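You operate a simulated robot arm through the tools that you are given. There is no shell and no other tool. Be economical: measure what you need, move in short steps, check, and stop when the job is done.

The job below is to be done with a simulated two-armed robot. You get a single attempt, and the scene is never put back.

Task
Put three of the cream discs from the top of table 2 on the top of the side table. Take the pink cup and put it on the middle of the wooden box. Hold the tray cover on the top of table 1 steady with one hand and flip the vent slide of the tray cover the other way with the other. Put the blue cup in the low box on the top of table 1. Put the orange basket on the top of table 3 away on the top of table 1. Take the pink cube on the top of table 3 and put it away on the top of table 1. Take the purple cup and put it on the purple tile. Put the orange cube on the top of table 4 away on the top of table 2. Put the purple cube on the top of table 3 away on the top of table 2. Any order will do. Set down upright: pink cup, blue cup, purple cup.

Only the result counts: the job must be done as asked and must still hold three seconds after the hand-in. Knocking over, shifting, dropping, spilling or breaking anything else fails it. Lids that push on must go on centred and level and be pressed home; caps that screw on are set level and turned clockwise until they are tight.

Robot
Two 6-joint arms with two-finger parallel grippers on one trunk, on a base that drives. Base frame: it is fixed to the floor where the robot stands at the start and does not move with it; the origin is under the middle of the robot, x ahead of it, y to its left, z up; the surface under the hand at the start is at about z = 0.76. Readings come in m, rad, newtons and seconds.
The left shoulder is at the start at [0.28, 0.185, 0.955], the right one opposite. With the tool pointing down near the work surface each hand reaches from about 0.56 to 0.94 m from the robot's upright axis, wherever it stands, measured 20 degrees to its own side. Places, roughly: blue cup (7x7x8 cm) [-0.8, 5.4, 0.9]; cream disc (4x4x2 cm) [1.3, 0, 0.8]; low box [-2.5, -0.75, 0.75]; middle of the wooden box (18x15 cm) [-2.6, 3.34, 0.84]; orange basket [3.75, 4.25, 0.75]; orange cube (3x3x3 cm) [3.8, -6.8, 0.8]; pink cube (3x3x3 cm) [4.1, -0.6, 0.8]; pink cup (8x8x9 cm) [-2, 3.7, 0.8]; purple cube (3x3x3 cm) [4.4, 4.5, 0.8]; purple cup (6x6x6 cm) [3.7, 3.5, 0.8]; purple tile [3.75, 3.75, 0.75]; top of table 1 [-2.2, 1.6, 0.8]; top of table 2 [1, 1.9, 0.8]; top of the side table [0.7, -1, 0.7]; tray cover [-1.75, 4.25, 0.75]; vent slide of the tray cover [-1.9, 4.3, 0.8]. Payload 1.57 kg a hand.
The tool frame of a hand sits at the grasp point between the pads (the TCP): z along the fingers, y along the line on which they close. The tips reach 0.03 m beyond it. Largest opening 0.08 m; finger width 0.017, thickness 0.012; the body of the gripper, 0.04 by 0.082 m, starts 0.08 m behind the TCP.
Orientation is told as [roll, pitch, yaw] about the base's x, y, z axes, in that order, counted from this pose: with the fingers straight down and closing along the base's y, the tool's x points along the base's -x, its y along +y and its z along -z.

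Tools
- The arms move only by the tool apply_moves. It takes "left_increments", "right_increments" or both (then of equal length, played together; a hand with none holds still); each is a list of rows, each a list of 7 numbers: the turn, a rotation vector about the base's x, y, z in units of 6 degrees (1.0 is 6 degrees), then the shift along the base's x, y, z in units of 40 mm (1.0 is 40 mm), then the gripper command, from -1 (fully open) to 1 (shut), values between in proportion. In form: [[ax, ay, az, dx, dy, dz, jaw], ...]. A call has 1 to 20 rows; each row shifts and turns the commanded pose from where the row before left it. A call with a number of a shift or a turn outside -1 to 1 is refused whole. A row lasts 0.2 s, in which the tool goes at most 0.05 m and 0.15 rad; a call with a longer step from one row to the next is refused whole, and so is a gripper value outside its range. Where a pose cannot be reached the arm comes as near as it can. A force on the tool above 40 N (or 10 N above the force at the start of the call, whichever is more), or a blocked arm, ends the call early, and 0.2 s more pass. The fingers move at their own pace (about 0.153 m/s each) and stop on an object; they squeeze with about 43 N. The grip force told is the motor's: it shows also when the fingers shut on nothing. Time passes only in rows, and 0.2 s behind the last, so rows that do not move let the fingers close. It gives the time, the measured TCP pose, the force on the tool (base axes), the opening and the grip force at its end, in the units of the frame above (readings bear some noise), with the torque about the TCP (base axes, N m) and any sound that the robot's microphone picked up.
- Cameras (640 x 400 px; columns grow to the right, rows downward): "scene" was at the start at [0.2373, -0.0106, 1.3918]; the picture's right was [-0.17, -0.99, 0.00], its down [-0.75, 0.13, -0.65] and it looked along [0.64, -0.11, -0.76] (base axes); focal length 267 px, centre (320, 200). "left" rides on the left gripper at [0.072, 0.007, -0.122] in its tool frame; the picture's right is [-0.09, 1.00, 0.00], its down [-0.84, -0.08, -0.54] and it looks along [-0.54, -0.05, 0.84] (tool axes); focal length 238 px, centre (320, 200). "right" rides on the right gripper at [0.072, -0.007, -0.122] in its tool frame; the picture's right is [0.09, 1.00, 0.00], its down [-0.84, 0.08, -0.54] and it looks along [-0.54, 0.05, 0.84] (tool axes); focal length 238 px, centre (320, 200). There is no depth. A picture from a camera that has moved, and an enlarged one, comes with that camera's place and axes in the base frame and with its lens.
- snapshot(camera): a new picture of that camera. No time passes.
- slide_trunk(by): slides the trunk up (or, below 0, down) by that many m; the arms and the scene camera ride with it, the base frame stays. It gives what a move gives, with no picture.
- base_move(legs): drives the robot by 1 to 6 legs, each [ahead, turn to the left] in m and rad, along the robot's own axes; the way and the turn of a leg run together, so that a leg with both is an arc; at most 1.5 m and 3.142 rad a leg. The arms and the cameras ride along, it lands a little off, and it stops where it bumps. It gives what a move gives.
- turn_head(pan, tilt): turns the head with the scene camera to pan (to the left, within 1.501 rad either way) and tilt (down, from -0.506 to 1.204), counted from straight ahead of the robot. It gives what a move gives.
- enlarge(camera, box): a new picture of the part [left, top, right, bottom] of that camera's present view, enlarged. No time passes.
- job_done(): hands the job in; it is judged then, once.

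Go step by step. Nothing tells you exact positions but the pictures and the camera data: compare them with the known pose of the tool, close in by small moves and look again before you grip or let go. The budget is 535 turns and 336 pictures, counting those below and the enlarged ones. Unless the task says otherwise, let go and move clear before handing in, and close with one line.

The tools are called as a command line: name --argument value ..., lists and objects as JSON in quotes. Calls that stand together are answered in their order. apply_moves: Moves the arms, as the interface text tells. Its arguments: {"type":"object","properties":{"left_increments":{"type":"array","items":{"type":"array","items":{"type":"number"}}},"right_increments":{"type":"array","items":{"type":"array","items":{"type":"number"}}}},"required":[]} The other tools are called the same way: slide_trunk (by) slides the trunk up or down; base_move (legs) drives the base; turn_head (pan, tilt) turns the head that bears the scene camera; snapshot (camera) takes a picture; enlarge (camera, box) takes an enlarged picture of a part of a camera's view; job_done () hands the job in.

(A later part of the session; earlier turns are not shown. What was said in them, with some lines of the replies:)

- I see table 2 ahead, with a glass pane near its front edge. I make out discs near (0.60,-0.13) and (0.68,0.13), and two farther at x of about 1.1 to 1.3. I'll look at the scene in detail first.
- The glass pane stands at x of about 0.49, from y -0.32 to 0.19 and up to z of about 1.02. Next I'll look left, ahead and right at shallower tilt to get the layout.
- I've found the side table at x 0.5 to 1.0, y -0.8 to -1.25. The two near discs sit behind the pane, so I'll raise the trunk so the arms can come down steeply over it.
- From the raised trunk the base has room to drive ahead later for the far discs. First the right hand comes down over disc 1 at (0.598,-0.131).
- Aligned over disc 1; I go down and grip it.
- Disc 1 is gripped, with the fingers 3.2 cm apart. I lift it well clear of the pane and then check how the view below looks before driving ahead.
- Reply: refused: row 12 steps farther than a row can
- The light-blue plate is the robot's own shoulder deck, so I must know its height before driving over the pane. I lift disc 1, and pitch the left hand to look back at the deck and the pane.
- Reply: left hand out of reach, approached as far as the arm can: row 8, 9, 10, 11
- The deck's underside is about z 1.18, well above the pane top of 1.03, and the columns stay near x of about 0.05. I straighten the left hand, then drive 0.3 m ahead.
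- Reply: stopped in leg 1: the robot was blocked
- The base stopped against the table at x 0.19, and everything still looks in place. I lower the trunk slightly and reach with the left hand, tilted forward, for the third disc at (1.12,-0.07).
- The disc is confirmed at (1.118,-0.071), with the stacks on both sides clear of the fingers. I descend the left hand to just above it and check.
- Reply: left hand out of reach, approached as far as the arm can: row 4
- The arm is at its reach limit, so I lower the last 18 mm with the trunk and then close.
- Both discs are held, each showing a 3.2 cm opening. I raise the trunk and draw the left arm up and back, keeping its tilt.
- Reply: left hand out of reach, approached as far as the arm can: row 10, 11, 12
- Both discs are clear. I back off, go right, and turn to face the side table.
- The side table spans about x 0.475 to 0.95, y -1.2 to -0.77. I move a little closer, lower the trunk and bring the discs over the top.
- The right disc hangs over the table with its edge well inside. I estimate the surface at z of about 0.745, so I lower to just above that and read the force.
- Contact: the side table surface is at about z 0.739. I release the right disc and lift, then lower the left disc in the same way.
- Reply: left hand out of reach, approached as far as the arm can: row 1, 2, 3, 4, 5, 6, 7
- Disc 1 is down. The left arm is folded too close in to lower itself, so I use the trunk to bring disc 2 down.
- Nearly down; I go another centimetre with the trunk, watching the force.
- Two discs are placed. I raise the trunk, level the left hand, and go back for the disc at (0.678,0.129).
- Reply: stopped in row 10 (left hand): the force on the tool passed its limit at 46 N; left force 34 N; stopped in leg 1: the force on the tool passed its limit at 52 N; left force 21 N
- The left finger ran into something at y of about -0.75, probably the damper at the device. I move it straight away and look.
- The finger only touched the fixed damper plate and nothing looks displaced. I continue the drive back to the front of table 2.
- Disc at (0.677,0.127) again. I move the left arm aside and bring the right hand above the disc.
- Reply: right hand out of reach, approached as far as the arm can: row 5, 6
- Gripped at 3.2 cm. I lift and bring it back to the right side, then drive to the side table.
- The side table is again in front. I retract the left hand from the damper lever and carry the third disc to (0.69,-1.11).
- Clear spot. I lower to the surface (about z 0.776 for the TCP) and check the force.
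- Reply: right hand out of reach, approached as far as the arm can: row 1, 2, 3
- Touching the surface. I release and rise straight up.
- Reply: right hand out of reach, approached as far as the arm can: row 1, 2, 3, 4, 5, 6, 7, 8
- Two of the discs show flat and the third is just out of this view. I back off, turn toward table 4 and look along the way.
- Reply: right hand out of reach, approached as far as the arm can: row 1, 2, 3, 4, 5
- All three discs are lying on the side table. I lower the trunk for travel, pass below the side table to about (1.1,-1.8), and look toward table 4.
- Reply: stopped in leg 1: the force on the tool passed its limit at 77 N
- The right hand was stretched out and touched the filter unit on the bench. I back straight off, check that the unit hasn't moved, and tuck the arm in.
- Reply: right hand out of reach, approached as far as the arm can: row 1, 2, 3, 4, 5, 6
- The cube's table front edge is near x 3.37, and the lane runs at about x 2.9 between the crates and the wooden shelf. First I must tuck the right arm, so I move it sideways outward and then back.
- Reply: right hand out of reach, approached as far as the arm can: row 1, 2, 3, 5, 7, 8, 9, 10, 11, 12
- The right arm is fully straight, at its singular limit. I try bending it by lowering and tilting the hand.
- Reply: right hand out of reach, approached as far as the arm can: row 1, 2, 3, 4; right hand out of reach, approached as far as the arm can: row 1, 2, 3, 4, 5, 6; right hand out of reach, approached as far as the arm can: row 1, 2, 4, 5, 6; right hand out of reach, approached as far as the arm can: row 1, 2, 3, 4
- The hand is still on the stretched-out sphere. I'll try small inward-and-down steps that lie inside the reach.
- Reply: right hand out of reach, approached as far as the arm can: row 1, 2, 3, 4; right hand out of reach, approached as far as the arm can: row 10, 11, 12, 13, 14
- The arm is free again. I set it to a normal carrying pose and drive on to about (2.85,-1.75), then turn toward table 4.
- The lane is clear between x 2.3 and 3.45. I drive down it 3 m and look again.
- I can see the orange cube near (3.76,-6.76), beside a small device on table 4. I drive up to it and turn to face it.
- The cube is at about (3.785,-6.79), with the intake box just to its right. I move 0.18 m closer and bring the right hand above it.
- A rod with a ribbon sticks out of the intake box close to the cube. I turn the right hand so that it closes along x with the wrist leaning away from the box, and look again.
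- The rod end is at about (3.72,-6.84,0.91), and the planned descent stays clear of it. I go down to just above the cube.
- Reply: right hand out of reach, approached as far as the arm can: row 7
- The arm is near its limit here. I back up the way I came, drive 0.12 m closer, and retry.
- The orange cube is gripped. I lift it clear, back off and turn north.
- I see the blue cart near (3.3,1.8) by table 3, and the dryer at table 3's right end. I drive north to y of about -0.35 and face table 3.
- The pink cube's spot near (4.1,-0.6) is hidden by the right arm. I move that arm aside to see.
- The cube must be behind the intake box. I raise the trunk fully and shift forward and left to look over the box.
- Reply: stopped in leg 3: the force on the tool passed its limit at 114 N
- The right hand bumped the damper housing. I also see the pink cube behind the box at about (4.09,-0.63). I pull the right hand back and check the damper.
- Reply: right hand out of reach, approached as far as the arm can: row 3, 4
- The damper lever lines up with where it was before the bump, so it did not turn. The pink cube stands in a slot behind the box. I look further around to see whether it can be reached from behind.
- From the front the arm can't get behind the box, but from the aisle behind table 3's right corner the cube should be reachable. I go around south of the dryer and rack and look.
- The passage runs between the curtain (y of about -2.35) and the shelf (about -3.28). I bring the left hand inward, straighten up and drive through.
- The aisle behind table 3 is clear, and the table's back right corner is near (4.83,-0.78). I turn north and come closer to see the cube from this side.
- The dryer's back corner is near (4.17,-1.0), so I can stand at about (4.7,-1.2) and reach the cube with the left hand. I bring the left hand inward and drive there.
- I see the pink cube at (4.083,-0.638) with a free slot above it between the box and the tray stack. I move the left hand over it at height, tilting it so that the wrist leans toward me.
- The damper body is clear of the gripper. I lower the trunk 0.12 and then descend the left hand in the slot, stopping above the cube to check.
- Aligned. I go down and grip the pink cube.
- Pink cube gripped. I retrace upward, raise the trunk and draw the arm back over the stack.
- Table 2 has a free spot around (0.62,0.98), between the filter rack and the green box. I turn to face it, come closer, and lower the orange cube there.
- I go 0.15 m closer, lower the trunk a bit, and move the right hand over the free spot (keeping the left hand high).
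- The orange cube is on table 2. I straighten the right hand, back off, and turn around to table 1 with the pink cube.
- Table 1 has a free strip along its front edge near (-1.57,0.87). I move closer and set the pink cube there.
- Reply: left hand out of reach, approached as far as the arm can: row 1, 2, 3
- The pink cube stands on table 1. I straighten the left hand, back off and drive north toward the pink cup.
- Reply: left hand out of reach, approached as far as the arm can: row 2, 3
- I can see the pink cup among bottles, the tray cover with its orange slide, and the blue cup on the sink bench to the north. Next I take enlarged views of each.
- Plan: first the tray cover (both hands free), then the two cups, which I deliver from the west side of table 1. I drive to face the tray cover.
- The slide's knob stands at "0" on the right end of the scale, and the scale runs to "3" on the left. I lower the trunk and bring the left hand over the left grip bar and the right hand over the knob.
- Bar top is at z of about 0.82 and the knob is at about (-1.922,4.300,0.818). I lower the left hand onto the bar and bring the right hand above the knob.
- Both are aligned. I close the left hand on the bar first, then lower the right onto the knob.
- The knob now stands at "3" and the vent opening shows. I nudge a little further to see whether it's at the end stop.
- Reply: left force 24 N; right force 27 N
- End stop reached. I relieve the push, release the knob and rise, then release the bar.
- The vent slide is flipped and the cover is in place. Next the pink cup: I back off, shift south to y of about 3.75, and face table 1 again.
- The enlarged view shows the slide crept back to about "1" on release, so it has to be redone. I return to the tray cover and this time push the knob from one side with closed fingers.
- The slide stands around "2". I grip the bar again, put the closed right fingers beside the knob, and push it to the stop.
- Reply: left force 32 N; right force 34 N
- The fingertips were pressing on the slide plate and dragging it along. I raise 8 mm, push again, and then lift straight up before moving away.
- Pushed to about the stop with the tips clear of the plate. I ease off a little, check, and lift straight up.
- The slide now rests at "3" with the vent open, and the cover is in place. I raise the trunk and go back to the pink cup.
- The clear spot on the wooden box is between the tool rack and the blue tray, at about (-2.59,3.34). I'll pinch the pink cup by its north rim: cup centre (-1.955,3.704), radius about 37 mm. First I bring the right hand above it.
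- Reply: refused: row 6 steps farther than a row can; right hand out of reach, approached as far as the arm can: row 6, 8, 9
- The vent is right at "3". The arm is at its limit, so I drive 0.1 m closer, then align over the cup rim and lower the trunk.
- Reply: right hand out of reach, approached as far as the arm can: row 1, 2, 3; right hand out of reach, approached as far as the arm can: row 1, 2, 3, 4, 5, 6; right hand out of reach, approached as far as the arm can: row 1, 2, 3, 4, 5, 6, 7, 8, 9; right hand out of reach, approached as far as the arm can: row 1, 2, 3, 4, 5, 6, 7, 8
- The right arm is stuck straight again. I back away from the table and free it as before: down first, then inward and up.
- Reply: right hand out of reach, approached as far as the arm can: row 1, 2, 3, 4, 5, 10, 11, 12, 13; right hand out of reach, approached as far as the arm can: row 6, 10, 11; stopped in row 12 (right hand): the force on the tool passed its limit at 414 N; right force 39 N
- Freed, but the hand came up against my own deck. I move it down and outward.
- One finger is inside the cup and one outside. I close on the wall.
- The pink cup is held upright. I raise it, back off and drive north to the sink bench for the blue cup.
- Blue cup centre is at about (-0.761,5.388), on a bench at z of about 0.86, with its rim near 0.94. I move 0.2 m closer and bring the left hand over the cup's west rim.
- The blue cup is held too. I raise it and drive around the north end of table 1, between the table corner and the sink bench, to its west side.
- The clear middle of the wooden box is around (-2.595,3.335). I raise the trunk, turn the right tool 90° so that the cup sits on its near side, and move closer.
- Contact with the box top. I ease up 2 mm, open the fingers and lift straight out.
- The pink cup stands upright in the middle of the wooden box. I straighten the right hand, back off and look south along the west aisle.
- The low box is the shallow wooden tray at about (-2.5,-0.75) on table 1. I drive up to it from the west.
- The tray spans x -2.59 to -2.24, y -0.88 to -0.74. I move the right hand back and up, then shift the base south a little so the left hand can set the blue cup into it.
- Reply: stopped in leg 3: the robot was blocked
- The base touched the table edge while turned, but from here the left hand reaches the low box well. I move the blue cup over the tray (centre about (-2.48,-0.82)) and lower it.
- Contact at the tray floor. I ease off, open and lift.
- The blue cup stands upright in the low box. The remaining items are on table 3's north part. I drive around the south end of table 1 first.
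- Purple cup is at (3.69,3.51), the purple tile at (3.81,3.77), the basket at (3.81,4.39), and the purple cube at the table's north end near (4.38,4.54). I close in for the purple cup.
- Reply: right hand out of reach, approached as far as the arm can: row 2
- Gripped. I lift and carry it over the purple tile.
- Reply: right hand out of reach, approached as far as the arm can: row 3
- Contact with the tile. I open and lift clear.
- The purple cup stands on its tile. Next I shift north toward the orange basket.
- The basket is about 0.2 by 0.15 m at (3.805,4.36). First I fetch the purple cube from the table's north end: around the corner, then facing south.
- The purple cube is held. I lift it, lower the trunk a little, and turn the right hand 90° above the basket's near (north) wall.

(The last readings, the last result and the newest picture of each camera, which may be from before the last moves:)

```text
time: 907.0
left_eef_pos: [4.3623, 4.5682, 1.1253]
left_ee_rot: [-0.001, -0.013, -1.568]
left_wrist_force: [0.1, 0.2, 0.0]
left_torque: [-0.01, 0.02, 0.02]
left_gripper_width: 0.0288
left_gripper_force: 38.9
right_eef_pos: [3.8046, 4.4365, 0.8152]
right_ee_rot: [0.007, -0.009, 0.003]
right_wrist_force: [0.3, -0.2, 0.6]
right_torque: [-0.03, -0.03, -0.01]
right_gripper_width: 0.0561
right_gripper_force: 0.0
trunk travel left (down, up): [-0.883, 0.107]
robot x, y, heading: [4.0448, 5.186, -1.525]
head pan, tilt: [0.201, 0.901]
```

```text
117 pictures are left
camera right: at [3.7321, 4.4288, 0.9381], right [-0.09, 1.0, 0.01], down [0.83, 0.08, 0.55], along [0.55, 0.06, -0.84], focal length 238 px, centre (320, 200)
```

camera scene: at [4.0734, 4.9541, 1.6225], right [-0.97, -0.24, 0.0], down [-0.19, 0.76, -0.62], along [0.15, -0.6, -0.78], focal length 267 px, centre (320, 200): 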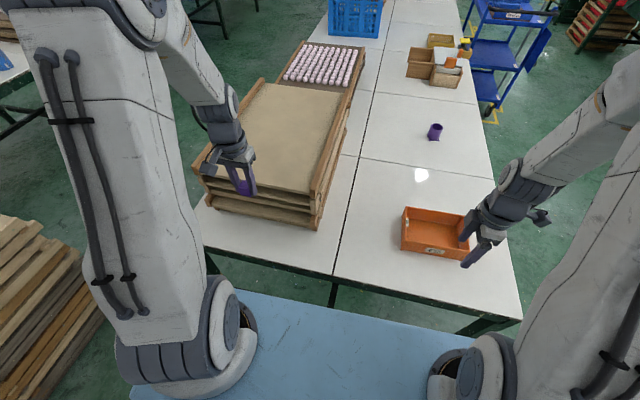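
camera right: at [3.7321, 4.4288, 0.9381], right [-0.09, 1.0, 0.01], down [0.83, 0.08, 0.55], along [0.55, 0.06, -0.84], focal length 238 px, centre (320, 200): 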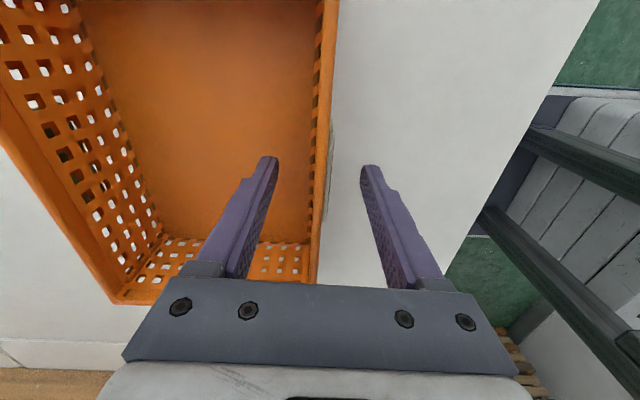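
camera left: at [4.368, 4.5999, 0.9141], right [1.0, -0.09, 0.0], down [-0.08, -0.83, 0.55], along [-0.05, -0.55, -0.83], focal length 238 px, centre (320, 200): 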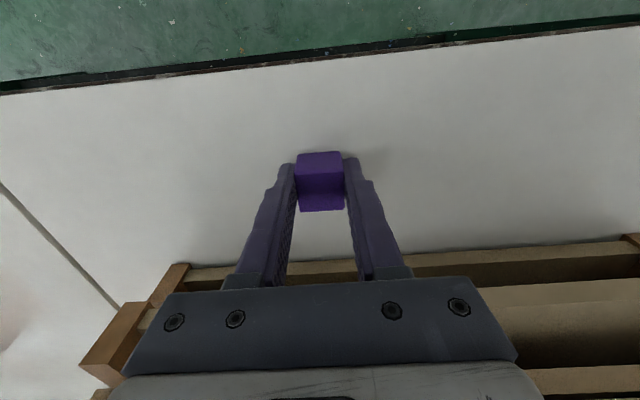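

apply_moves --right_increments '[[0, 0, 0, 0, 0, 0, 0.3], [0, 0, 0, 0, 0, 0, 1], [0, 0, 0, 0, 0, 0, 1], [0, 0, 0, 0, 0, 0.3, 1], [0, 0, 0, 0, 0, 0.4, 1]]'

snapshot --camera "right"

enlarge --camera "scene" --box '[360, 170, 540, 310]'

```text
time: 908.2
left_eef_pos: [4.3618, 4.5685, 1.1254]
left_ee_rot: [0.002, -0.012, -1.57]
left_wrist_force: [-0.7, -0.3, 0.7]
left_torque: [0.0, 0.01, -0.01]
left_gripper_width: 0.0292
left_gripper_force: 39.1
right_eef_pos: [3.8059, 4.4381, 0.8422]
right_ee_rot: [0.009, -0.01, 0.001]
right_wrist_force: [0.4, 0.4, -1.5]
right_torque: [0.09, -0.02, 0.01]
right_gripper_width: 0.0035
right_gripper_force: 24.5
trunk travel left (down, up): [-0.883, 0.107]
robot x, y, heading: [4.0447, 5.1816, -1.52]
head pan, tilt: [0.201, 0.901]
```

```text
116 pictures are left
camera right: at [3.7319, 4.4303, 0.9651], right [-0.09, 1.0, 0.01], down [0.83, 0.07, 0.55], along [0.55, 0.06, -0.84], focal length 238 px, centre (320, 200)
```

right: 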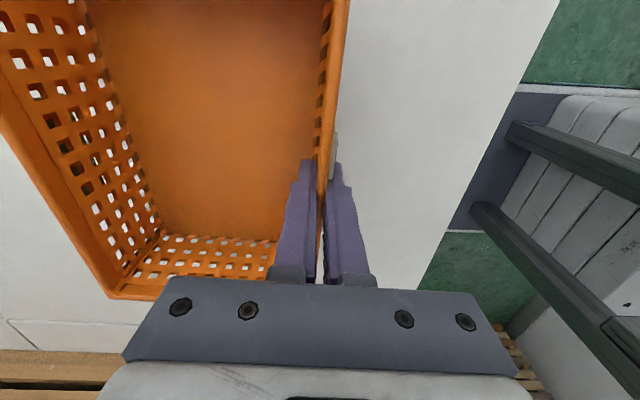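

```text
2.86 times, centred on (450, 240) of scene
camera zoom: at [4.0734, 4.9539, 1.6223], right [-0.97, -0.24, 0.0], down [-0.19, 0.76, -0.62], along [0.15, -0.6, -0.78], focal length 764 px, centre (-51, 86)
```

zoom: 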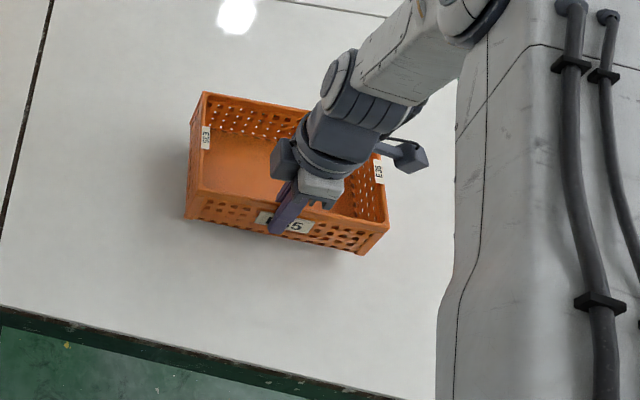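

The basket is gripped and level. I raise it, draw it in close, and drive back around the table corner heading for table 2's back side.

apply_moves --right_increments '[[0, 0, 0, 0, 0, 0.9, 1], [0, 0, 0, 0, 0, 0.9, 1], [0, 0, 0, 0, 0, 0.9, 1], [0, 0, 0, 0, 0, 0.9, 1], [0, 0, 0, 0, 0, 0.9, 1], [0, 0, 0, 0, 0, 0.9, 1], [0, 0, 0, 0.4, 0.6, 0.6, 1], [0, 0, 0, 0.5, 0.6, 0.3, 1], [0, 0, 0, 0.5, 0.6, 0, 1], [0, 0, 0, 0.5, 0.6, 0, 1], [0, 0, 0, 0.5, 0.6, 0, 1], [0, 0, 0, 0.5, 0.6, 0, 1]]'

snapshot --camera "scene"

```text
time: 910.8
left_eef_pos: [4.3634, 4.5692, 1.125]
left_ee_rot: [0.0, -0.014, -1.569]
left_wrist_force: [0.0, -0.7, 0.0]
left_torque: [0.01, 0.0, -0.04]
left_gripper_width: 0.0289
left_gripper_force: 38.5
right_eef_pos: [3.9246, 4.5821, 1.0978]
right_ee_rot: [0.007, -0.008, 0.002]
right_wrist_force: [-0.4, -1.1, -0.7]
right_torque: [0.09, 0.0, 0.0]
right_gripper_width: 0.0038
right_gripper_force: 24.3
trunk travel left (down, up): [-0.883, 0.107]
robot x, y, heading: [4.0508, 5.1866, -1.525]
head pan, tilt: [0.201, 0.901]
```

```text
114 pictures are left
camera scene: at [4.0734, 4.9539, 1.6224], right [-0.97, -0.24, 0.0], down [-0.19, 0.76, -0.62], along [0.15, -0.6, -0.78], focal length 267 px, centre (320, 200)
```

scene: 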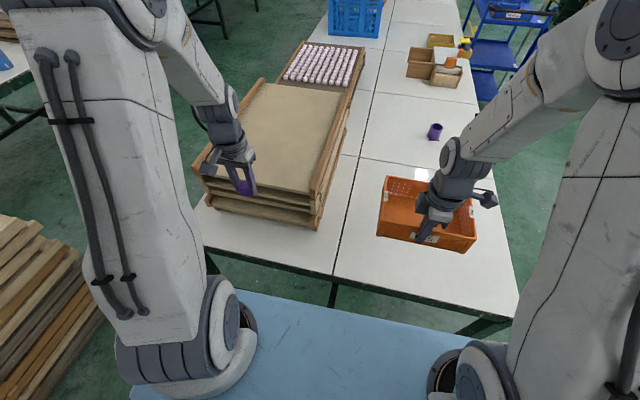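

base_move --legs '[[0.1, 0], [0, -1.62], [0.55, 0], [0, 0.79], [1.25, 0], [0, 0.78]]'

turn_head --pan -0.7 --tilt 0.5

snapshot --camera "scene"

```text
time: 928.7
left_eef_pos: [2.856, 3.6048, 1.1246]
left_ee_rot: [0.0, -0.012, -1.659]
left_wrist_force: [0.7, 0.5, -0.2]
left_torque: [0.0, -0.01, 0.02]
left_gripper_width: 0.0289
left_gripper_force: 38.8
right_eef_pos: [2.421, 3.6585, 1.0976]
right_ee_rot: [0.009, -0.009, -0.088]
right_wrist_force: [-0.3, 0.8, -0.5]
right_torque: [0.05, -0.02, 0.01]
right_gripper_width: 0.004
right_gripper_force: 24.6
trunk travel left (down, up): [-0.883, 0.107]
robot x, y, heading: [2.5974, 4.2501, -1.608]
head pan, tilt: [0.201, 0.901]
```

```text
time: 929.9
left_eef_pos: [2.8561, 3.6052, 1.1254]
left_ee_rot: [-0.001, -0.011, -1.657]
left_wrist_force: [-0.9, -0.8, 0.3]
left_torque: [0.02, 0.02, 0.03]
left_gripper_width: 0.029
left_gripper_force: 39.0
right_eef_pos: [2.4194, 3.658, 1.0985]
right_ee_rot: [0.009, -0.008, -0.086]
right_wrist_force: [0.0, -0.4, -0.5]
right_torque: [0.09, -0.05, -0.04]
right_gripper_width: 0.0035
right_gripper_force: 24.6
trunk travel left (down, up): [-0.883, 0.107]
robot x, y, heading: [2.5968, 4.2452, -1.614]
head pan, tilt: [-0.7, 0.499]
```

```text
113 pictures are left
camera scene: at [2.5303, 4.0229, 1.6562], right [-0.74, 0.68, 0.0], down [0.32, 0.35, -0.88], along [-0.59, -0.65, -0.48], focal length 267 px, centre (320, 200)
```

scene: 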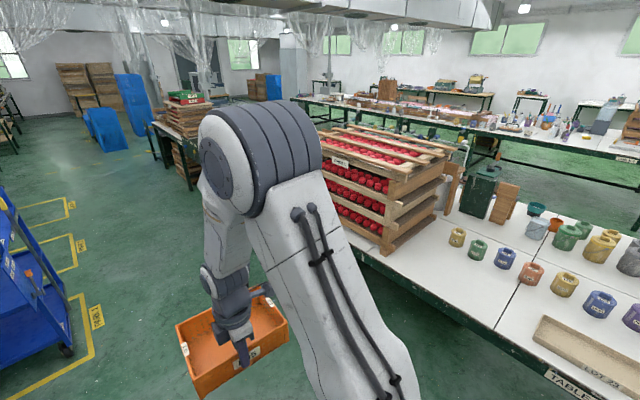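

Table 2 has a free strip along its east edge near (1.5,3.9). I turn west to face it and approach with the purple cube.

base_move --legs '[[0, -1.53], [0.3, 0]]'

turn_head --pan 0.1 --tilt 0.85

snapshot --camera "scene"

snapshot --camera "left"

```text
time: 935.6
left_eef_pos: [1.6725, 3.9457, 1.1254]
left_ee_rot: [0.0, -0.012, 3.115]
left_wrist_force: [-0.3, -0.2, 0.3]
left_torque: [-0.01, 0.03, 0.01]
left_gripper_width: 0.0288
left_gripper_force: 39.3
right_eef_pos: [1.7001, 4.3853, 1.0984]
right_ee_rot: [0.006, -0.009, -1.6]
right_wrist_force: [-0.7, 0.7, -0.8]
right_torque: [-0.03, -0.08, -0.02]
right_gripper_width: 0.0036
right_gripper_force: 24.7
trunk travel left (down, up): [-0.883, 0.107]
robot x, y, heading: [2.3012, 4.2434, -3.125]
head pan, tilt: [-0.7, 0.499]
```

```text
time: 936.7
left_eef_pos: [1.6731, 3.9449, 1.1242]
left_ee_rot: [-0.001, -0.012, 3.114]
left_wrist_force: [-0.8, -0.6, -0.1]
left_torque: [0.03, -0.03, -0.02]
left_gripper_width: 0.0289
left_gripper_force: 38.6
right_eef_pos: [1.6997, 4.3842, 1.0979]
right_ee_rot: [0.008, -0.009, -1.598]
right_wrist_force: [-0.2, 0.7, -1.2]
right_torque: [0.0, -0.07, 0.0]
right_gripper_width: 0.0037
right_gripper_force: 24.3
trunk travel left (down, up): [-0.883, 0.107]
robot x, y, heading: [2.3014, 4.2408, -3.124]
head pan, tilt: [0.099, 0.85]
```

```text
112 pictures are left
camera scene: at [2.0622, 4.2334, 1.6263], right [-0.12, 0.99, 0.0], down [0.75, 0.09, -0.66], along [-0.66, -0.08, -0.75], focal length 267 px, centre (320, 200)
```

scene: 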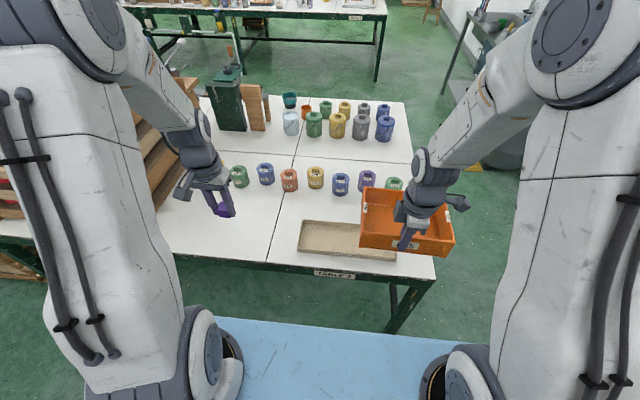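

```text
111 pictures are left
camera left: at [1.7461, 3.9362, 1.2453], right [-0.12, -0.99, 0.0], down [-0.83, 0.1, 0.55], along [-0.55, 0.07, -0.83], focal length 238 px, centre (320, 200)
```

left: 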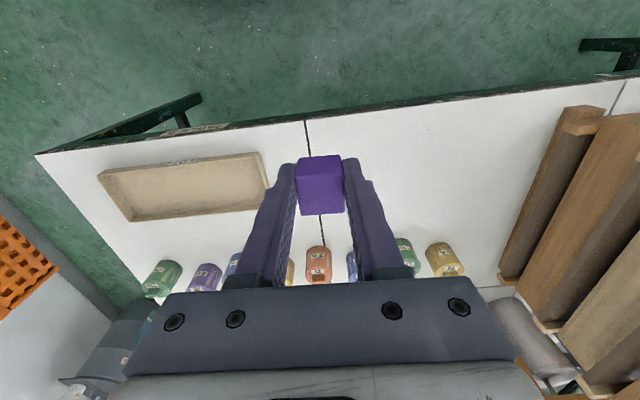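

base_move --legs '[[0.1, 0]]'

apply_moves --left_increments '[[0, 0, 0, -0.6, -0.5, -0.5, 1], [0, 0, 0, -0.6, -0.5, -0.5, 1], [0, 0, 0, -0.6, -0.5, -0.5, 1], [0, 0, 0, -0.4, -0.4, -0.8, 1], [0, 0, 0, 0, 0, -1, 1], [0, 0, 0, 0, 0, -1, 1], [0, 0, 0, 0, 0, -1, 1], [0, 0, 0, 0, 0, -1, 1]]'

snapshot --camera "left"

```text
time: 937.9
left_eef_pos: [1.5703, 3.9445, 1.1254]
left_ee_rot: [0.0, -0.012, 3.112]
left_wrist_force: [-0.3, 0.7, 0.0]
left_torque: [0.0, 0.02, 0.02]
left_gripper_width: 0.0289
left_gripper_force: 38.3
right_eef_pos: [1.5983, 4.3836, 1.0985]
right_ee_rot: [0.009, -0.009, -1.599]
right_wrist_force: [0.0, -0.7, -0.9]
right_torque: [0.0, -0.05, -0.03]
right_gripper_width: 0.0037
right_gripper_force: 24.6
trunk travel left (down, up): [-0.883, 0.107]
robot x, y, heading: [2.1992, 4.242, -3.13]
head pan, tilt: [0.099, 0.85]
```

```text
time: 939.7
left_eef_pos: [1.4835, 3.87, 0.8732]
left_ee_rot: [-0.001, -0.013, 3.114]
left_wrist_force: [0.3, 0.3, 0.3]
left_torque: [0.01, -0.03, 0.0]
left_gripper_width: 0.0289
left_gripper_force: 38.9
right_eef_pos: [1.5973, 4.3839, 1.0977]
right_ee_rot: [0.01, -0.009, -1.599]
right_wrist_force: [0.7, -0.4, -0.9]
right_torque: [0.0, -0.07, -0.02]
right_gripper_width: 0.0036
right_gripper_force: 24.6
trunk travel left (down, up): [-0.883, 0.107]
robot x, y, heading: [2.1979, 4.2402, -3.124]
head pan, tilt: [0.099, 0.85]
```

```text
110 pictures are left
camera left: at [1.557, 3.8597, 0.9929], right [-0.12, -0.99, 0.0], down [-0.83, 0.1, 0.55], along [-0.55, 0.07, -0.83], focal length 238 px, centre (320, 200)
```

left: 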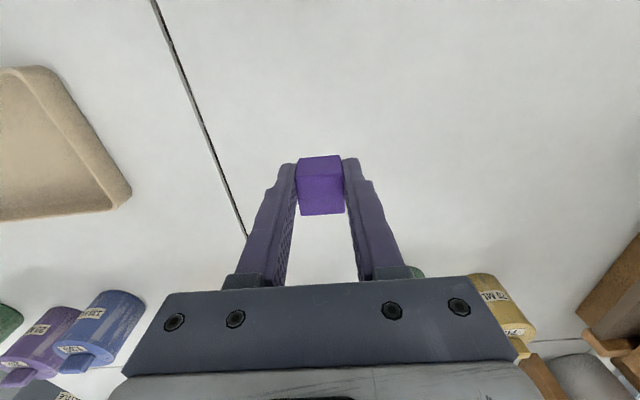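

apply_moves --left_increments '[[0, 0, 0, 0, 0, -1, 1], [0, 0, 0, 0, 0, -0.8, 1], [0, 0, 0, 0, 0, -0.12, 1], [0, 0, 0, 0, 0, 0, 1]]'

```text
time: 940.7
left_eef_pos: [1.4829, 3.8706, 0.7951]
left_ee_rot: [0.0, -0.011, 3.112]
left_wrist_force: [0.0, 0.0, -1.3]
left_torque: [-0.02, -0.03, -0.02]
left_gripper_width: 0.0289
left_gripper_force: 38.5
right_eef_pos: [1.5969, 4.3832, 1.0983]
right_ee_rot: [0.009, -0.01, -1.599]
right_wrist_force: [-0.2, -0.4, -1.1]
right_torque: [-0.02, -0.05, -0.01]
right_gripper_width: 0.0035
right_gripper_force: 24.4
trunk travel left (down, up): [-0.883, 0.107]
robot x, y, heading: [2.1985, 4.2411, -3.126]
head pan, tilt: [0.099, 0.85]
```

apply_moves --left_increments '[[0, 0, 0, 0, 0, -0.04, 1], [0, 0, 0, 0, 0, 0, 1], [0, 0, 0, 0, 0, 0, 0.3], [0, 0, 0, 0, 0, 0, -0.3], [0, 0, 0, 0, 0, 0, -0.5], [0, 0, 0, 0, 0, 0.8, -0.5], [0, 0, 0, 0, 0, 1, -0.5], [0, 0, 0, 0, 0, 1, -0.5], [0, 0, 0, 0, 0, 1, -0.5], [0, 0, 0, 0, 0, 1, -0.5], [0, 0, 0, 0, 0, 1, -0.5], [0, 0, 0, 0, 0, 1, -0.5]]'

snapshot --camera "left"

snapshot --camera "scene"

```text
time: 943.3
left_eef_pos: [1.4824, 3.8687, 1.0664]
left_ee_rot: [-0.001, -0.01, 3.113]
left_wrist_force: [0.6, 0.5, 0.7]
left_torque: [-0.02, 0.02, 0.02]
left_gripper_width: 0.0601
left_gripper_force: 0.1
right_eef_pos: [1.5967, 4.3845, 1.098]
right_ee_rot: [0.01, -0.01, -1.6]
right_wrist_force: [-0.2, 0.0, -1.7]
right_torque: [0.0, -0.08, -0.01]
right_gripper_width: 0.0036
right_gripper_force: 24.6
trunk travel left (down, up): [-0.883, 0.107]
robot x, y, heading: [2.1963, 4.2415, -3.122]
head pan, tilt: [0.099, 0.85]
```

```text
109 pictures are left
camera left: at [1.5551, 3.8584, 1.1862], right [-0.12, -0.99, 0.0], down [-0.83, 0.1, 0.55], along [-0.55, 0.07, -0.83], focal length 238 px, centre (320, 200)
```

left: 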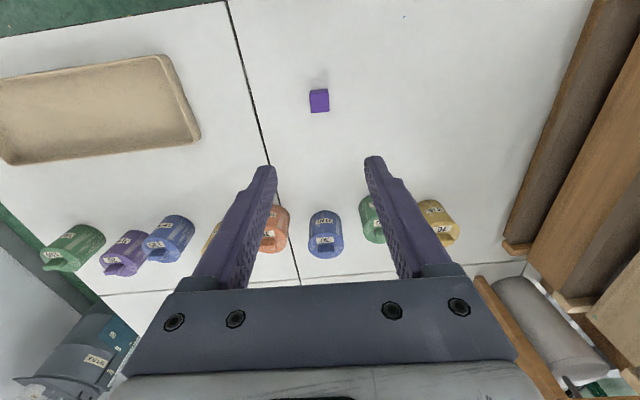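

```text
108 pictures are left
camera scene: at [1.9603, 4.2318, 1.6262], right [-0.12, 0.99, 0.0], down [0.75, 0.09, -0.66], along [-0.66, -0.08, -0.75], focal length 267 px, centre (320, 200)
```

scene: 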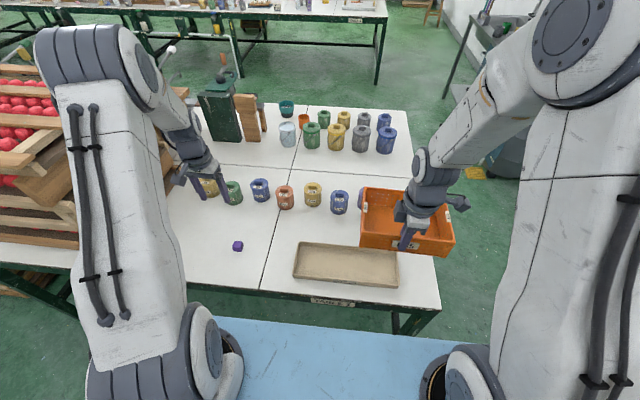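

enlarge --camera "scene" --box '[220, 220, 420, 330]'

```text
3.20 times, centred on (320, 275) of scene
camera zoom: at [1.9603, 4.2318, 1.6262], right [-0.12, 0.99, 0.0], down [0.75, 0.09, -0.66], along [-0.66, -0.08, -0.75], focal length 855 px, centre (320, -40)
```

zoom: 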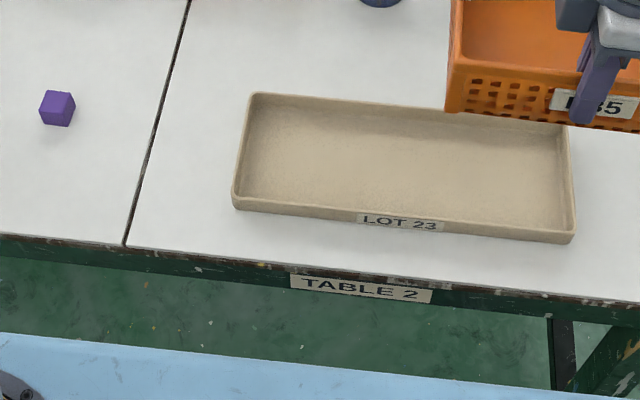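

The label confirms table 2 and the purple cube is down. Last comes the basket: I drive the south route to table 1's east side.

base_move --legs '[[-0.25, 0], [0, 1.55], [1.5, 0], [1.5, 0], [1.5, 0], [1.45, 0]]'

base_move --legs '[[0, -1.57], [1.5, 0], [1.5, 0]]'

turn_head --pan 0.0 --tilt 0.5

snapshot --camera "scene"

```text
time: 976.8
left_eef_pos: [2.8467, -2.4293, 1.0658]
left_ee_rot: [0.0, -0.013, -1.588]
left_wrist_force: [0.0, 0.4, -0.1]
left_torque: [-0.04, 0.04, -0.01]
left_gripper_width: 0.06
left_gripper_force: 0.0
right_eef_pos: [2.3318, -2.3193, 1.0992]
right_ee_rot: [0.008, -0.01, -0.016]
right_wrist_force: [0.0, -0.2, -2.0]
right_torque: [0.09, 0.01, -0.01]
right_gripper_width: 0.0038
right_gripper_force: 24.8
trunk travel left (down, up): [-0.883, 0.107]
robot x, y, heading: [2.4679, -1.7202, -1.545]
head pan, tilt: [0.099, 0.85]
```

```text
time: 995.3
left_eef_pos: [-1.2844, -2.202, 1.0648]
left_ee_rot: [-0.002, -0.013, 3.131]
left_wrist_force: [0.7, 0.2, 0.2]
left_torque: [0.0, -0.01, 0.03]
left_gripper_width: 0.06
left_gripper_force: 0.0
right_eef_pos: [-1.1784, -1.6831, 1.0977]
right_ee_rot: [0.01, -0.007, -1.583]
right_wrist_force: [-0.5, -0.3, -1.9]
right_torque: [0.0, -0.05, 0.01]
right_gripper_width: 0.0034
right_gripper_force: 24.2
trunk travel left (down, up): [-0.883, 0.107]
robot x, y, heading: [-0.5775, -1.8165, -3.104]
head pan, tilt: [0.099, 0.85]
```

```text
time: 996.1
left_eef_pos: [-1.2839, -2.2008, 1.0652]
left_ee_rot: [-0.001, -0.013, 3.132]
left_wrist_force: [-0.3, 0.6, 0.6]
left_torque: [-0.02, -0.03, 0.01]
left_gripper_width: 0.0601
left_gripper_force: 0.1
right_eef_pos: [-1.1783, -1.6835, 1.0986]
right_ee_rot: [0.01, -0.008, -1.58]
right_wrist_force: [0.2, 0.5, -1.2]
right_torque: [-0.04, -0.08, -0.01]
right_gripper_width: 0.0035
right_gripper_force: 24.7
trunk travel left (down, up): [-0.883, 0.107]
robot x, y, heading: [-0.5788, -1.814, -3.105]
head pan, tilt: [0.0, 0.499]
```

```text
106 pictures are left
camera scene: at [-0.8266, -1.8216, 1.6562], right [-0.03, 1.0, 0.0], down [0.48, 0.02, -0.88], along [-0.88, -0.03, -0.48], focal length 267 px, centre (320, 200)
```

scene: 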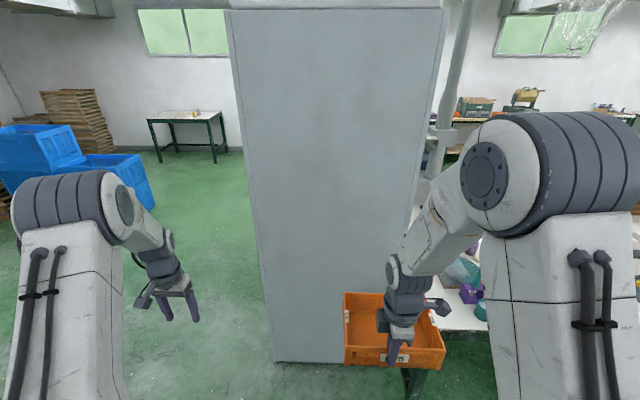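

base_move --legs '[[0, -1.6], [1.2, 0], [0, 1.57]]'

turn_head --pan 0.0 --tilt 0.65

snapshot --camera "scene"

```text
time: 1009.7
left_eef_pos: [-1.3343, -1.0119, 1.0654]
left_ee_rot: [0.002, -0.011, 3.118]
left_wrist_force: [-1.2, 0.4, 0.7]
left_torque: [0.0, 0.04, -0.01]
left_gripper_width: 0.0598
left_gripper_force: 0.1
right_eef_pos: [-1.2204, -0.4959, 1.0978]
right_ee_rot: [0.009, -0.01, -1.596]
right_wrist_force: [0.0, -0.1, -1.8]
right_torque: [-0.01, -0.06, 0.01]
right_gripper_width: 0.0036
right_gripper_force: 24.4
trunk travel left (down, up): [-0.883, 0.107]
robot x, y, heading: [-0.6192, -0.636, -3.12]
head pan, tilt: [0.0, 0.499]
```

```text
time: 1010.4
left_eef_pos: [-1.3356, -1.0123, 1.0658]
left_ee_rot: [-0.002, -0.01, 3.118]
left_wrist_force: [0.7, 0.2, -0.1]
left_torque: [0.02, 0.02, -0.01]
left_gripper_width: 0.0601
left_gripper_force: 0.1
right_eef_pos: [-1.2207, -0.4969, 1.0982]
right_ee_rot: [0.008, -0.01, -1.594]
right_wrist_force: [0.1, -0.1, -0.9]
right_torque: [-0.02, -0.12, 0.0]
right_gripper_width: 0.0037
right_gripper_force: 24.3
trunk travel left (down, up): [-0.883, 0.107]
robot x, y, heading: [-0.6196, -0.6401, -3.122]
head pan, tilt: [0.0, 0.649]
```

```text
105 pictures are left
camera scene: at [-0.867, -0.6393, 1.6429], right [-0.02, 1.0, 0.0], down [0.6, 0.01, -0.8], along [-0.8, -0.02, -0.6], focal length 267 px, centre (320, 200)
```

scene: 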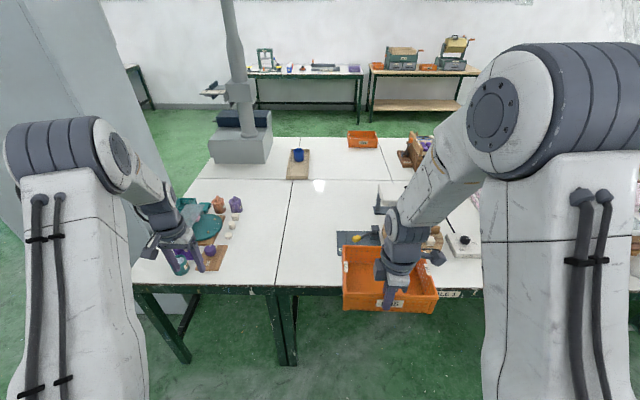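

There's a clear area on table 1 around (-1.68,-0.76). I move the basket to the centre first, then drive closer and lower it there.

apply_moves --right_increments '[[0, 0, 0, 0, -0.9, 0.2, 1], [0, 0, 0, 0, -0.9, 0.2, 1], [0, 0, 0, 0, -0.9, 0, 1], [0, 0, 0, 0, -0.9, 0, 1], [0, 0, 0, 0, -0.9, 0, 1], [0, 0, 0, 0, -0.9, 0, 1], [0, 0, 0, 0, -0.9, 0, 1]]' --left_increments '[[0, 0, 0, 0.5, -0.5, 0.3, -0.5], [0, 0, 0, 0.5, -0.5, 0.3, -0.5], [0, 0, 0, 0.3, -0.3, 0.3, -0.5], [0, 0, 0, 0, 0, 0, -0.5], [0, 0, 0, 0, 0, 0, -0.5], [0, 0, 0, 0, 0, 0, -0.5], [0, 0, 0, 0, 0, 0, -0.5]]'

base_move --legs '[[0.37, 0]]'

turn_head --pan 0.0 --tilt 0.9

snapshot --camera "scene"

snapshot --camera "right"

```text
time: 1012.0
left_eef_pos: [-1.2843, -1.0646, 1.1019]
left_ee_rot: [-0.001, -0.013, 3.116]
left_wrist_force: [-0.2, 0.1, -0.2]
left_torque: [-0.01, -0.02, 0.0]
left_gripper_width: 0.0601
left_gripper_force: 0.0
right_eef_pos: [-1.2213, -0.7495, 1.1121]
right_ee_rot: [0.009, -0.008, -1.596]
right_wrist_force: [0.7, 0.7, -0.7]
right_torque: [-0.01, -0.07, 0.01]
right_gripper_width: 0.0036
right_gripper_force: 24.6
trunk travel left (down, up): [-0.883, 0.107]
robot x, y, heading: [-0.6184, -0.639, -3.12]
head pan, tilt: [0.0, 0.649]
```

```text
time: 1014.4
left_eef_pos: [-1.653, -1.0749, 1.102]
left_ee_rot: [0.0, -0.011, 3.119]
left_wrist_force: [0.2, 0.1, 0.8]
left_torque: [-0.01, 0.02, 0.04]
left_gripper_width: 0.06
left_gripper_force: 0.1
right_eef_pos: [-1.5903, -0.7583, 1.1139]
right_ee_rot: [0.008, -0.01, -1.592]
right_wrist_force: [-0.5, -0.4, -1.1]
right_torque: [-0.02, -0.07, 0.01]
right_gripper_width: 0.004
right_gripper_force: 24.7
trunk travel left (down, up): [-0.883, 0.107]
robot x, y, heading: [-0.9951, -0.6482, -3.119]
head pan, tilt: [0.0, 0.649]
```

```text
time: 1015.1
left_eef_pos: [-1.6533, -1.0741, 1.1031]
left_ee_rot: [0.001, -0.012, 3.12]
left_wrist_force: [0.9, 0.0, 0.4]
left_torque: [0.03, -0.03, -0.02]
left_gripper_width: 0.06
left_gripper_force: 0.0
right_eef_pos: [-1.5905, -0.7578, 1.1127]
right_ee_rot: [0.009, -0.006, -1.594]
right_wrist_force: [-0.5, -0.5, -1.7]
right_torque: [-0.01, -0.09, 0.0]
right_gripper_width: 0.0038
right_gripper_force: 24.6
trunk travel left (down, up): [-0.883, 0.107]
robot x, y, heading: [-0.9931, -0.6386, -3.124]
head pan, tilt: [0.0, 0.901]
```

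```text
104 pictures are left
camera scene: at [-1.2261, -0.6479, 1.6224], right [-0.02, 1.0, 0.0], down [0.78, 0.02, -0.62], along [-0.62, -0.01, -0.78], focal length 267 px, centre (320, 200)
```

scene: 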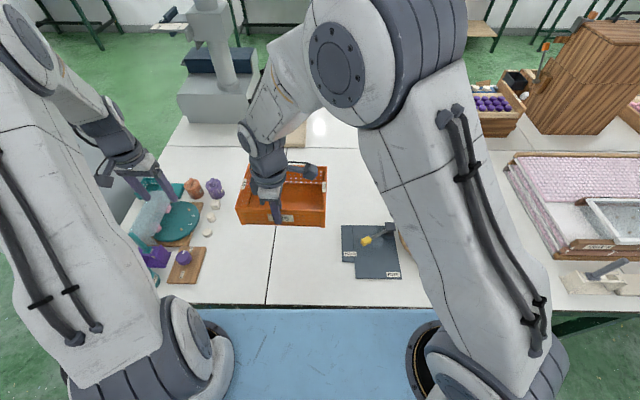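

```text
103 pictures are left
camera right: at [-1.5968, -0.6853, 1.236], right [1.0, 0.07, 0.01], down [0.05, -0.83, 0.55], along [0.04, -0.55, -0.84], focal length 238 px, centre (320, 200)
```

right: 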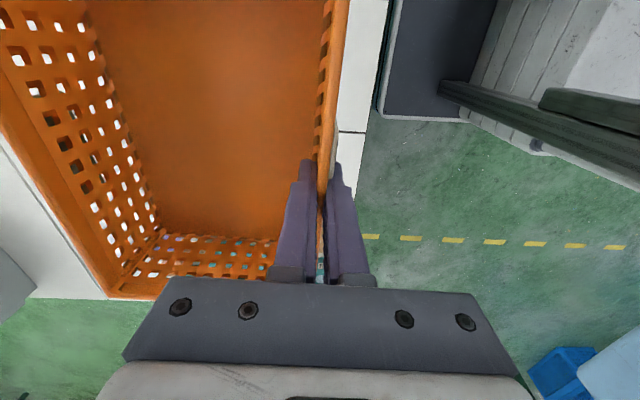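

apply_moves --right_increments '[[0, 0, 0, -0.25, -0.5, -0.5, 1], [0, 0, 0, 0, 0, -1, 1], [0, 0, 0, 0, 0, -1, 1], [0, 0, 0, 0, 0, -1, 1], [0, 0, 0, 0, 0, -1, 1], [0, 0, 0, 0, 0, -1, 1], [0, 0, 0, 0, 0, -1, 1]]'

snapshot --camera "scene"

snapshot --camera "right"

```text
time: 1016.7
left_eef_pos: [-1.6532, -1.0749, 1.1028]
left_ee_rot: [-0.001, -0.014, 3.118]
left_wrist_force: [-0.5, 0.1, -0.1]
left_torque: [0.01, 0.01, -0.04]
left_gripper_width: 0.0599
left_gripper_force: 0.1
right_eef_pos: [-1.6005, -0.7802, 0.852]
right_ee_rot: [0.005, -0.007, -1.592]
right_wrist_force: [0.0, 0.1, -1.4]
right_torque: [-0.01, -0.06, 0.0]
right_gripper_width: 0.0036
right_gripper_force: 24.4
trunk travel left (down, up): [-0.883, 0.107]
robot x, y, heading: [-0.9921, -0.6451, -3.121]
head pan, tilt: [0.0, 0.901]
```

```text
102 pictures are left
camera scene: at [-1.226, -0.6479, 1.6224], right [-0.02, 1.0, 0.0], down [0.78, 0.02, -0.62], along [-0.62, -0.01, -0.78], focal length 267 px, centre (320, 200)
```

scene: 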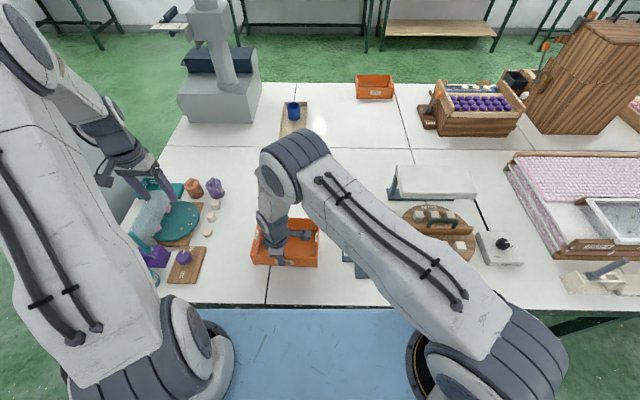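

```text
101 pictures are left
camera right: at [-1.6072, -0.7059, 0.9745], right [1.0, 0.07, 0.01], down [0.05, -0.83, 0.55], along [0.04, -0.55, -0.84], focal length 238 px, centre (320, 200)
```

right: 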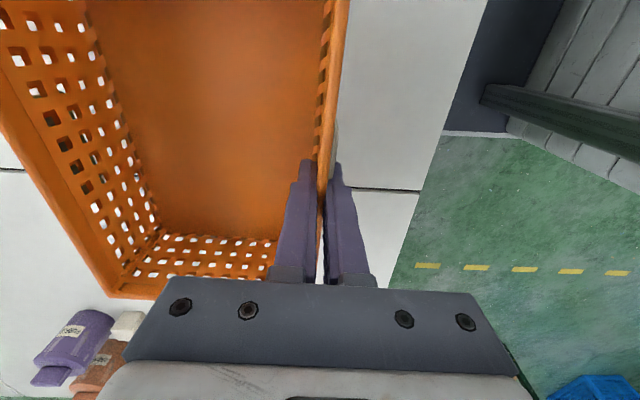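

apply_moves --right_increments '[[0, 0, 0, 0, 0, -0.6, 1], [0, 0, 0, 0, 0, -0.2, 1], [0, 0, 0, 0, 0, -0.06, 1], [0, 0, 0, 0, 0, 0, 1]]'

```text
time: 1017.7
left_eef_pos: [-1.654, -1.0746, 1.1034]
left_ee_rot: [0.001, -0.013, 3.119]
left_wrist_force: [-0.2, -0.5, 0.2]
left_torque: [0.04, 0.0, 0.0]
left_gripper_width: 0.0599
left_gripper_force: 0.0
right_eef_pos: [-1.6021, -0.7798, 0.8202]
right_ee_rot: [0.008, -0.01, -1.592]
right_wrist_force: [-0.2, 1.1, -0.8]
right_torque: [-0.02, -0.09, 0.04]
right_gripper_width: 0.0037
right_gripper_force: 24.3
trunk travel left (down, up): [-0.883, 0.107]
robot x, y, heading: [-0.9909, -0.6442, -3.122]
head pan, tilt: [0.0, 0.901]
```

apply_moves --right_increments '[[0, 0, 0, 0, 0, -0.06, 1], [0, 0, 0, 0, 0, -0.06, 1], [0, 0, 0, 0, 0, 0, 1]]'

```text
time: 1018.5
left_eef_pos: [-1.6523, -1.075, 1.1029]
left_ee_rot: [0.0, -0.012, 3.117]
left_wrist_force: [-0.6, 0.2, 0.3]
left_torque: [-0.01, 0.0, 0.01]
left_gripper_width: 0.0601
left_gripper_force: 0.2
right_eef_pos: [-1.6009, -0.78, 0.8164]
right_ee_rot: [0.008, -0.008, -1.594]
right_wrist_force: [0.1, 2.0, 12.1]
right_torque: [0.55, 0.54, -0.11]
right_gripper_width: 0.0038
right_gripper_force: 24.9
trunk travel left (down, up): [-0.883, 0.107]
robot x, y, heading: [-0.9925, -0.6441, -3.123]
head pan, tilt: [0.0, 0.901]
```

Contact. I release the basket and lift out.

apply_moves --right_increments '[[0, 0, 0, 0, 0, 0, 0.6], [0, 0, 0, 0, 0, 0, 0.2], [0, 0, 0, 0, 0, 0, 0], [0, 0, 0, 0, 0, 0.5, 0], [0, 0, 0, 0, 0, 0.9, 0], [0, 0, 0, 0, 0, 1, 0], [0, 0, 0, 0, 0, 1, 0], [0, 0, 0, 0, 0, 1, 0], [0, 0, 0, 0, 0, 1, 0], [0, 0, 0, 0, 0.8, 0.5, 0], [0, 0, 0, 0, 0.9, 0, 0], [0, 0, 0, 0, 0.9, 0, 0]]'

snapshot --camera "scene"

```text
time: 1021.1
left_eef_pos: [-1.6535, -1.0752, 1.1015]
left_ee_rot: [0.001, -0.013, 3.119]
left_wrist_force: [-0.6, 0.6, -1.3]
left_torque: [-0.05, -0.02, 0.01]
left_gripper_width: 0.06
left_gripper_force: 0.1
right_eef_pos: [-1.5996, -0.6731, 1.0487]
right_ee_rot: [0.007, -0.01, -1.592]
right_wrist_force: [1.1, 0.5, 0.3]
right_torque: [-0.02, 0.0, -0.03]
right_gripper_width: 0.04
right_gripper_force: 0.1
trunk travel left (down, up): [-0.883, 0.107]
robot x, y, heading: [-0.9958, -0.6426, -3.119]
head pan, tilt: [0.0, 0.901]
```

```text
100 pictures are left
camera scene: at [-1.226, -0.6479, 1.6224], right [-0.02, 1.0, 0.0], down [0.78, 0.02, -0.62], along [-0.62, -0.01, -0.78], focal length 267 px, centre (320, 200)
```

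scene: 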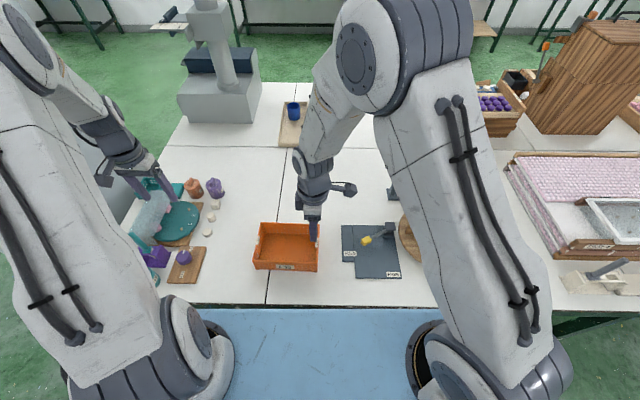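

The basket stands on table 1 in a clear spot, and the blue cup is still upright in the low box behind it. I back the robot clear and take a last look.

base_move --legs '[[-0.35, 0]]'

snapshot --camera "scene"

```text
time: 1023.4
left_eef_pos: [-1.2962, -1.0707, 1.1035]
left_ee_rot: [0.0, -0.01, 3.126]
left_wrist_force: [-0.2, 0.1, -0.8]
left_torque: [0.01, -0.01, 0.0]
left_gripper_width: 0.06
left_gripper_force: 0.1
right_eef_pos: [-1.2448, -0.6694, 1.048]
right_ee_rot: [0.01, -0.009, -1.585]
right_wrist_force: [-0.5, -0.6, -0.6]
right_torque: [0.02, 0.01, -0.02]
right_gripper_width: 0.0398
right_gripper_force: 0.2
trunk travel left (down, up): [-0.883, 0.107]
robot x, y, heading: [-0.6359, -0.6349, -3.11]
head pan, tilt: [0.0, 0.901]
```

```text
99 pictures are left
camera scene: at [-0.8717, -0.6401, 1.6224], right [-0.03, 1.0, 0.0], down [0.78, 0.02, -0.62], along [-0.62, -0.02, -0.78], focal length 267 px, centre (320, 200)
```

scene: 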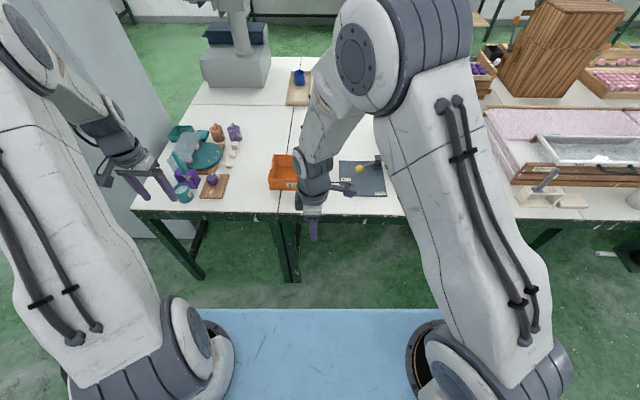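

All nine items are in place, the hands are empty and the robot is clear, so I hand the job in.

job_done

```text
The job is handed in.
```

I handed the job in with all nine parts done; along the way the hands bumped the D2 and D3 damper housings and the filter unit on the bench, and none of them looked moved afterwards.
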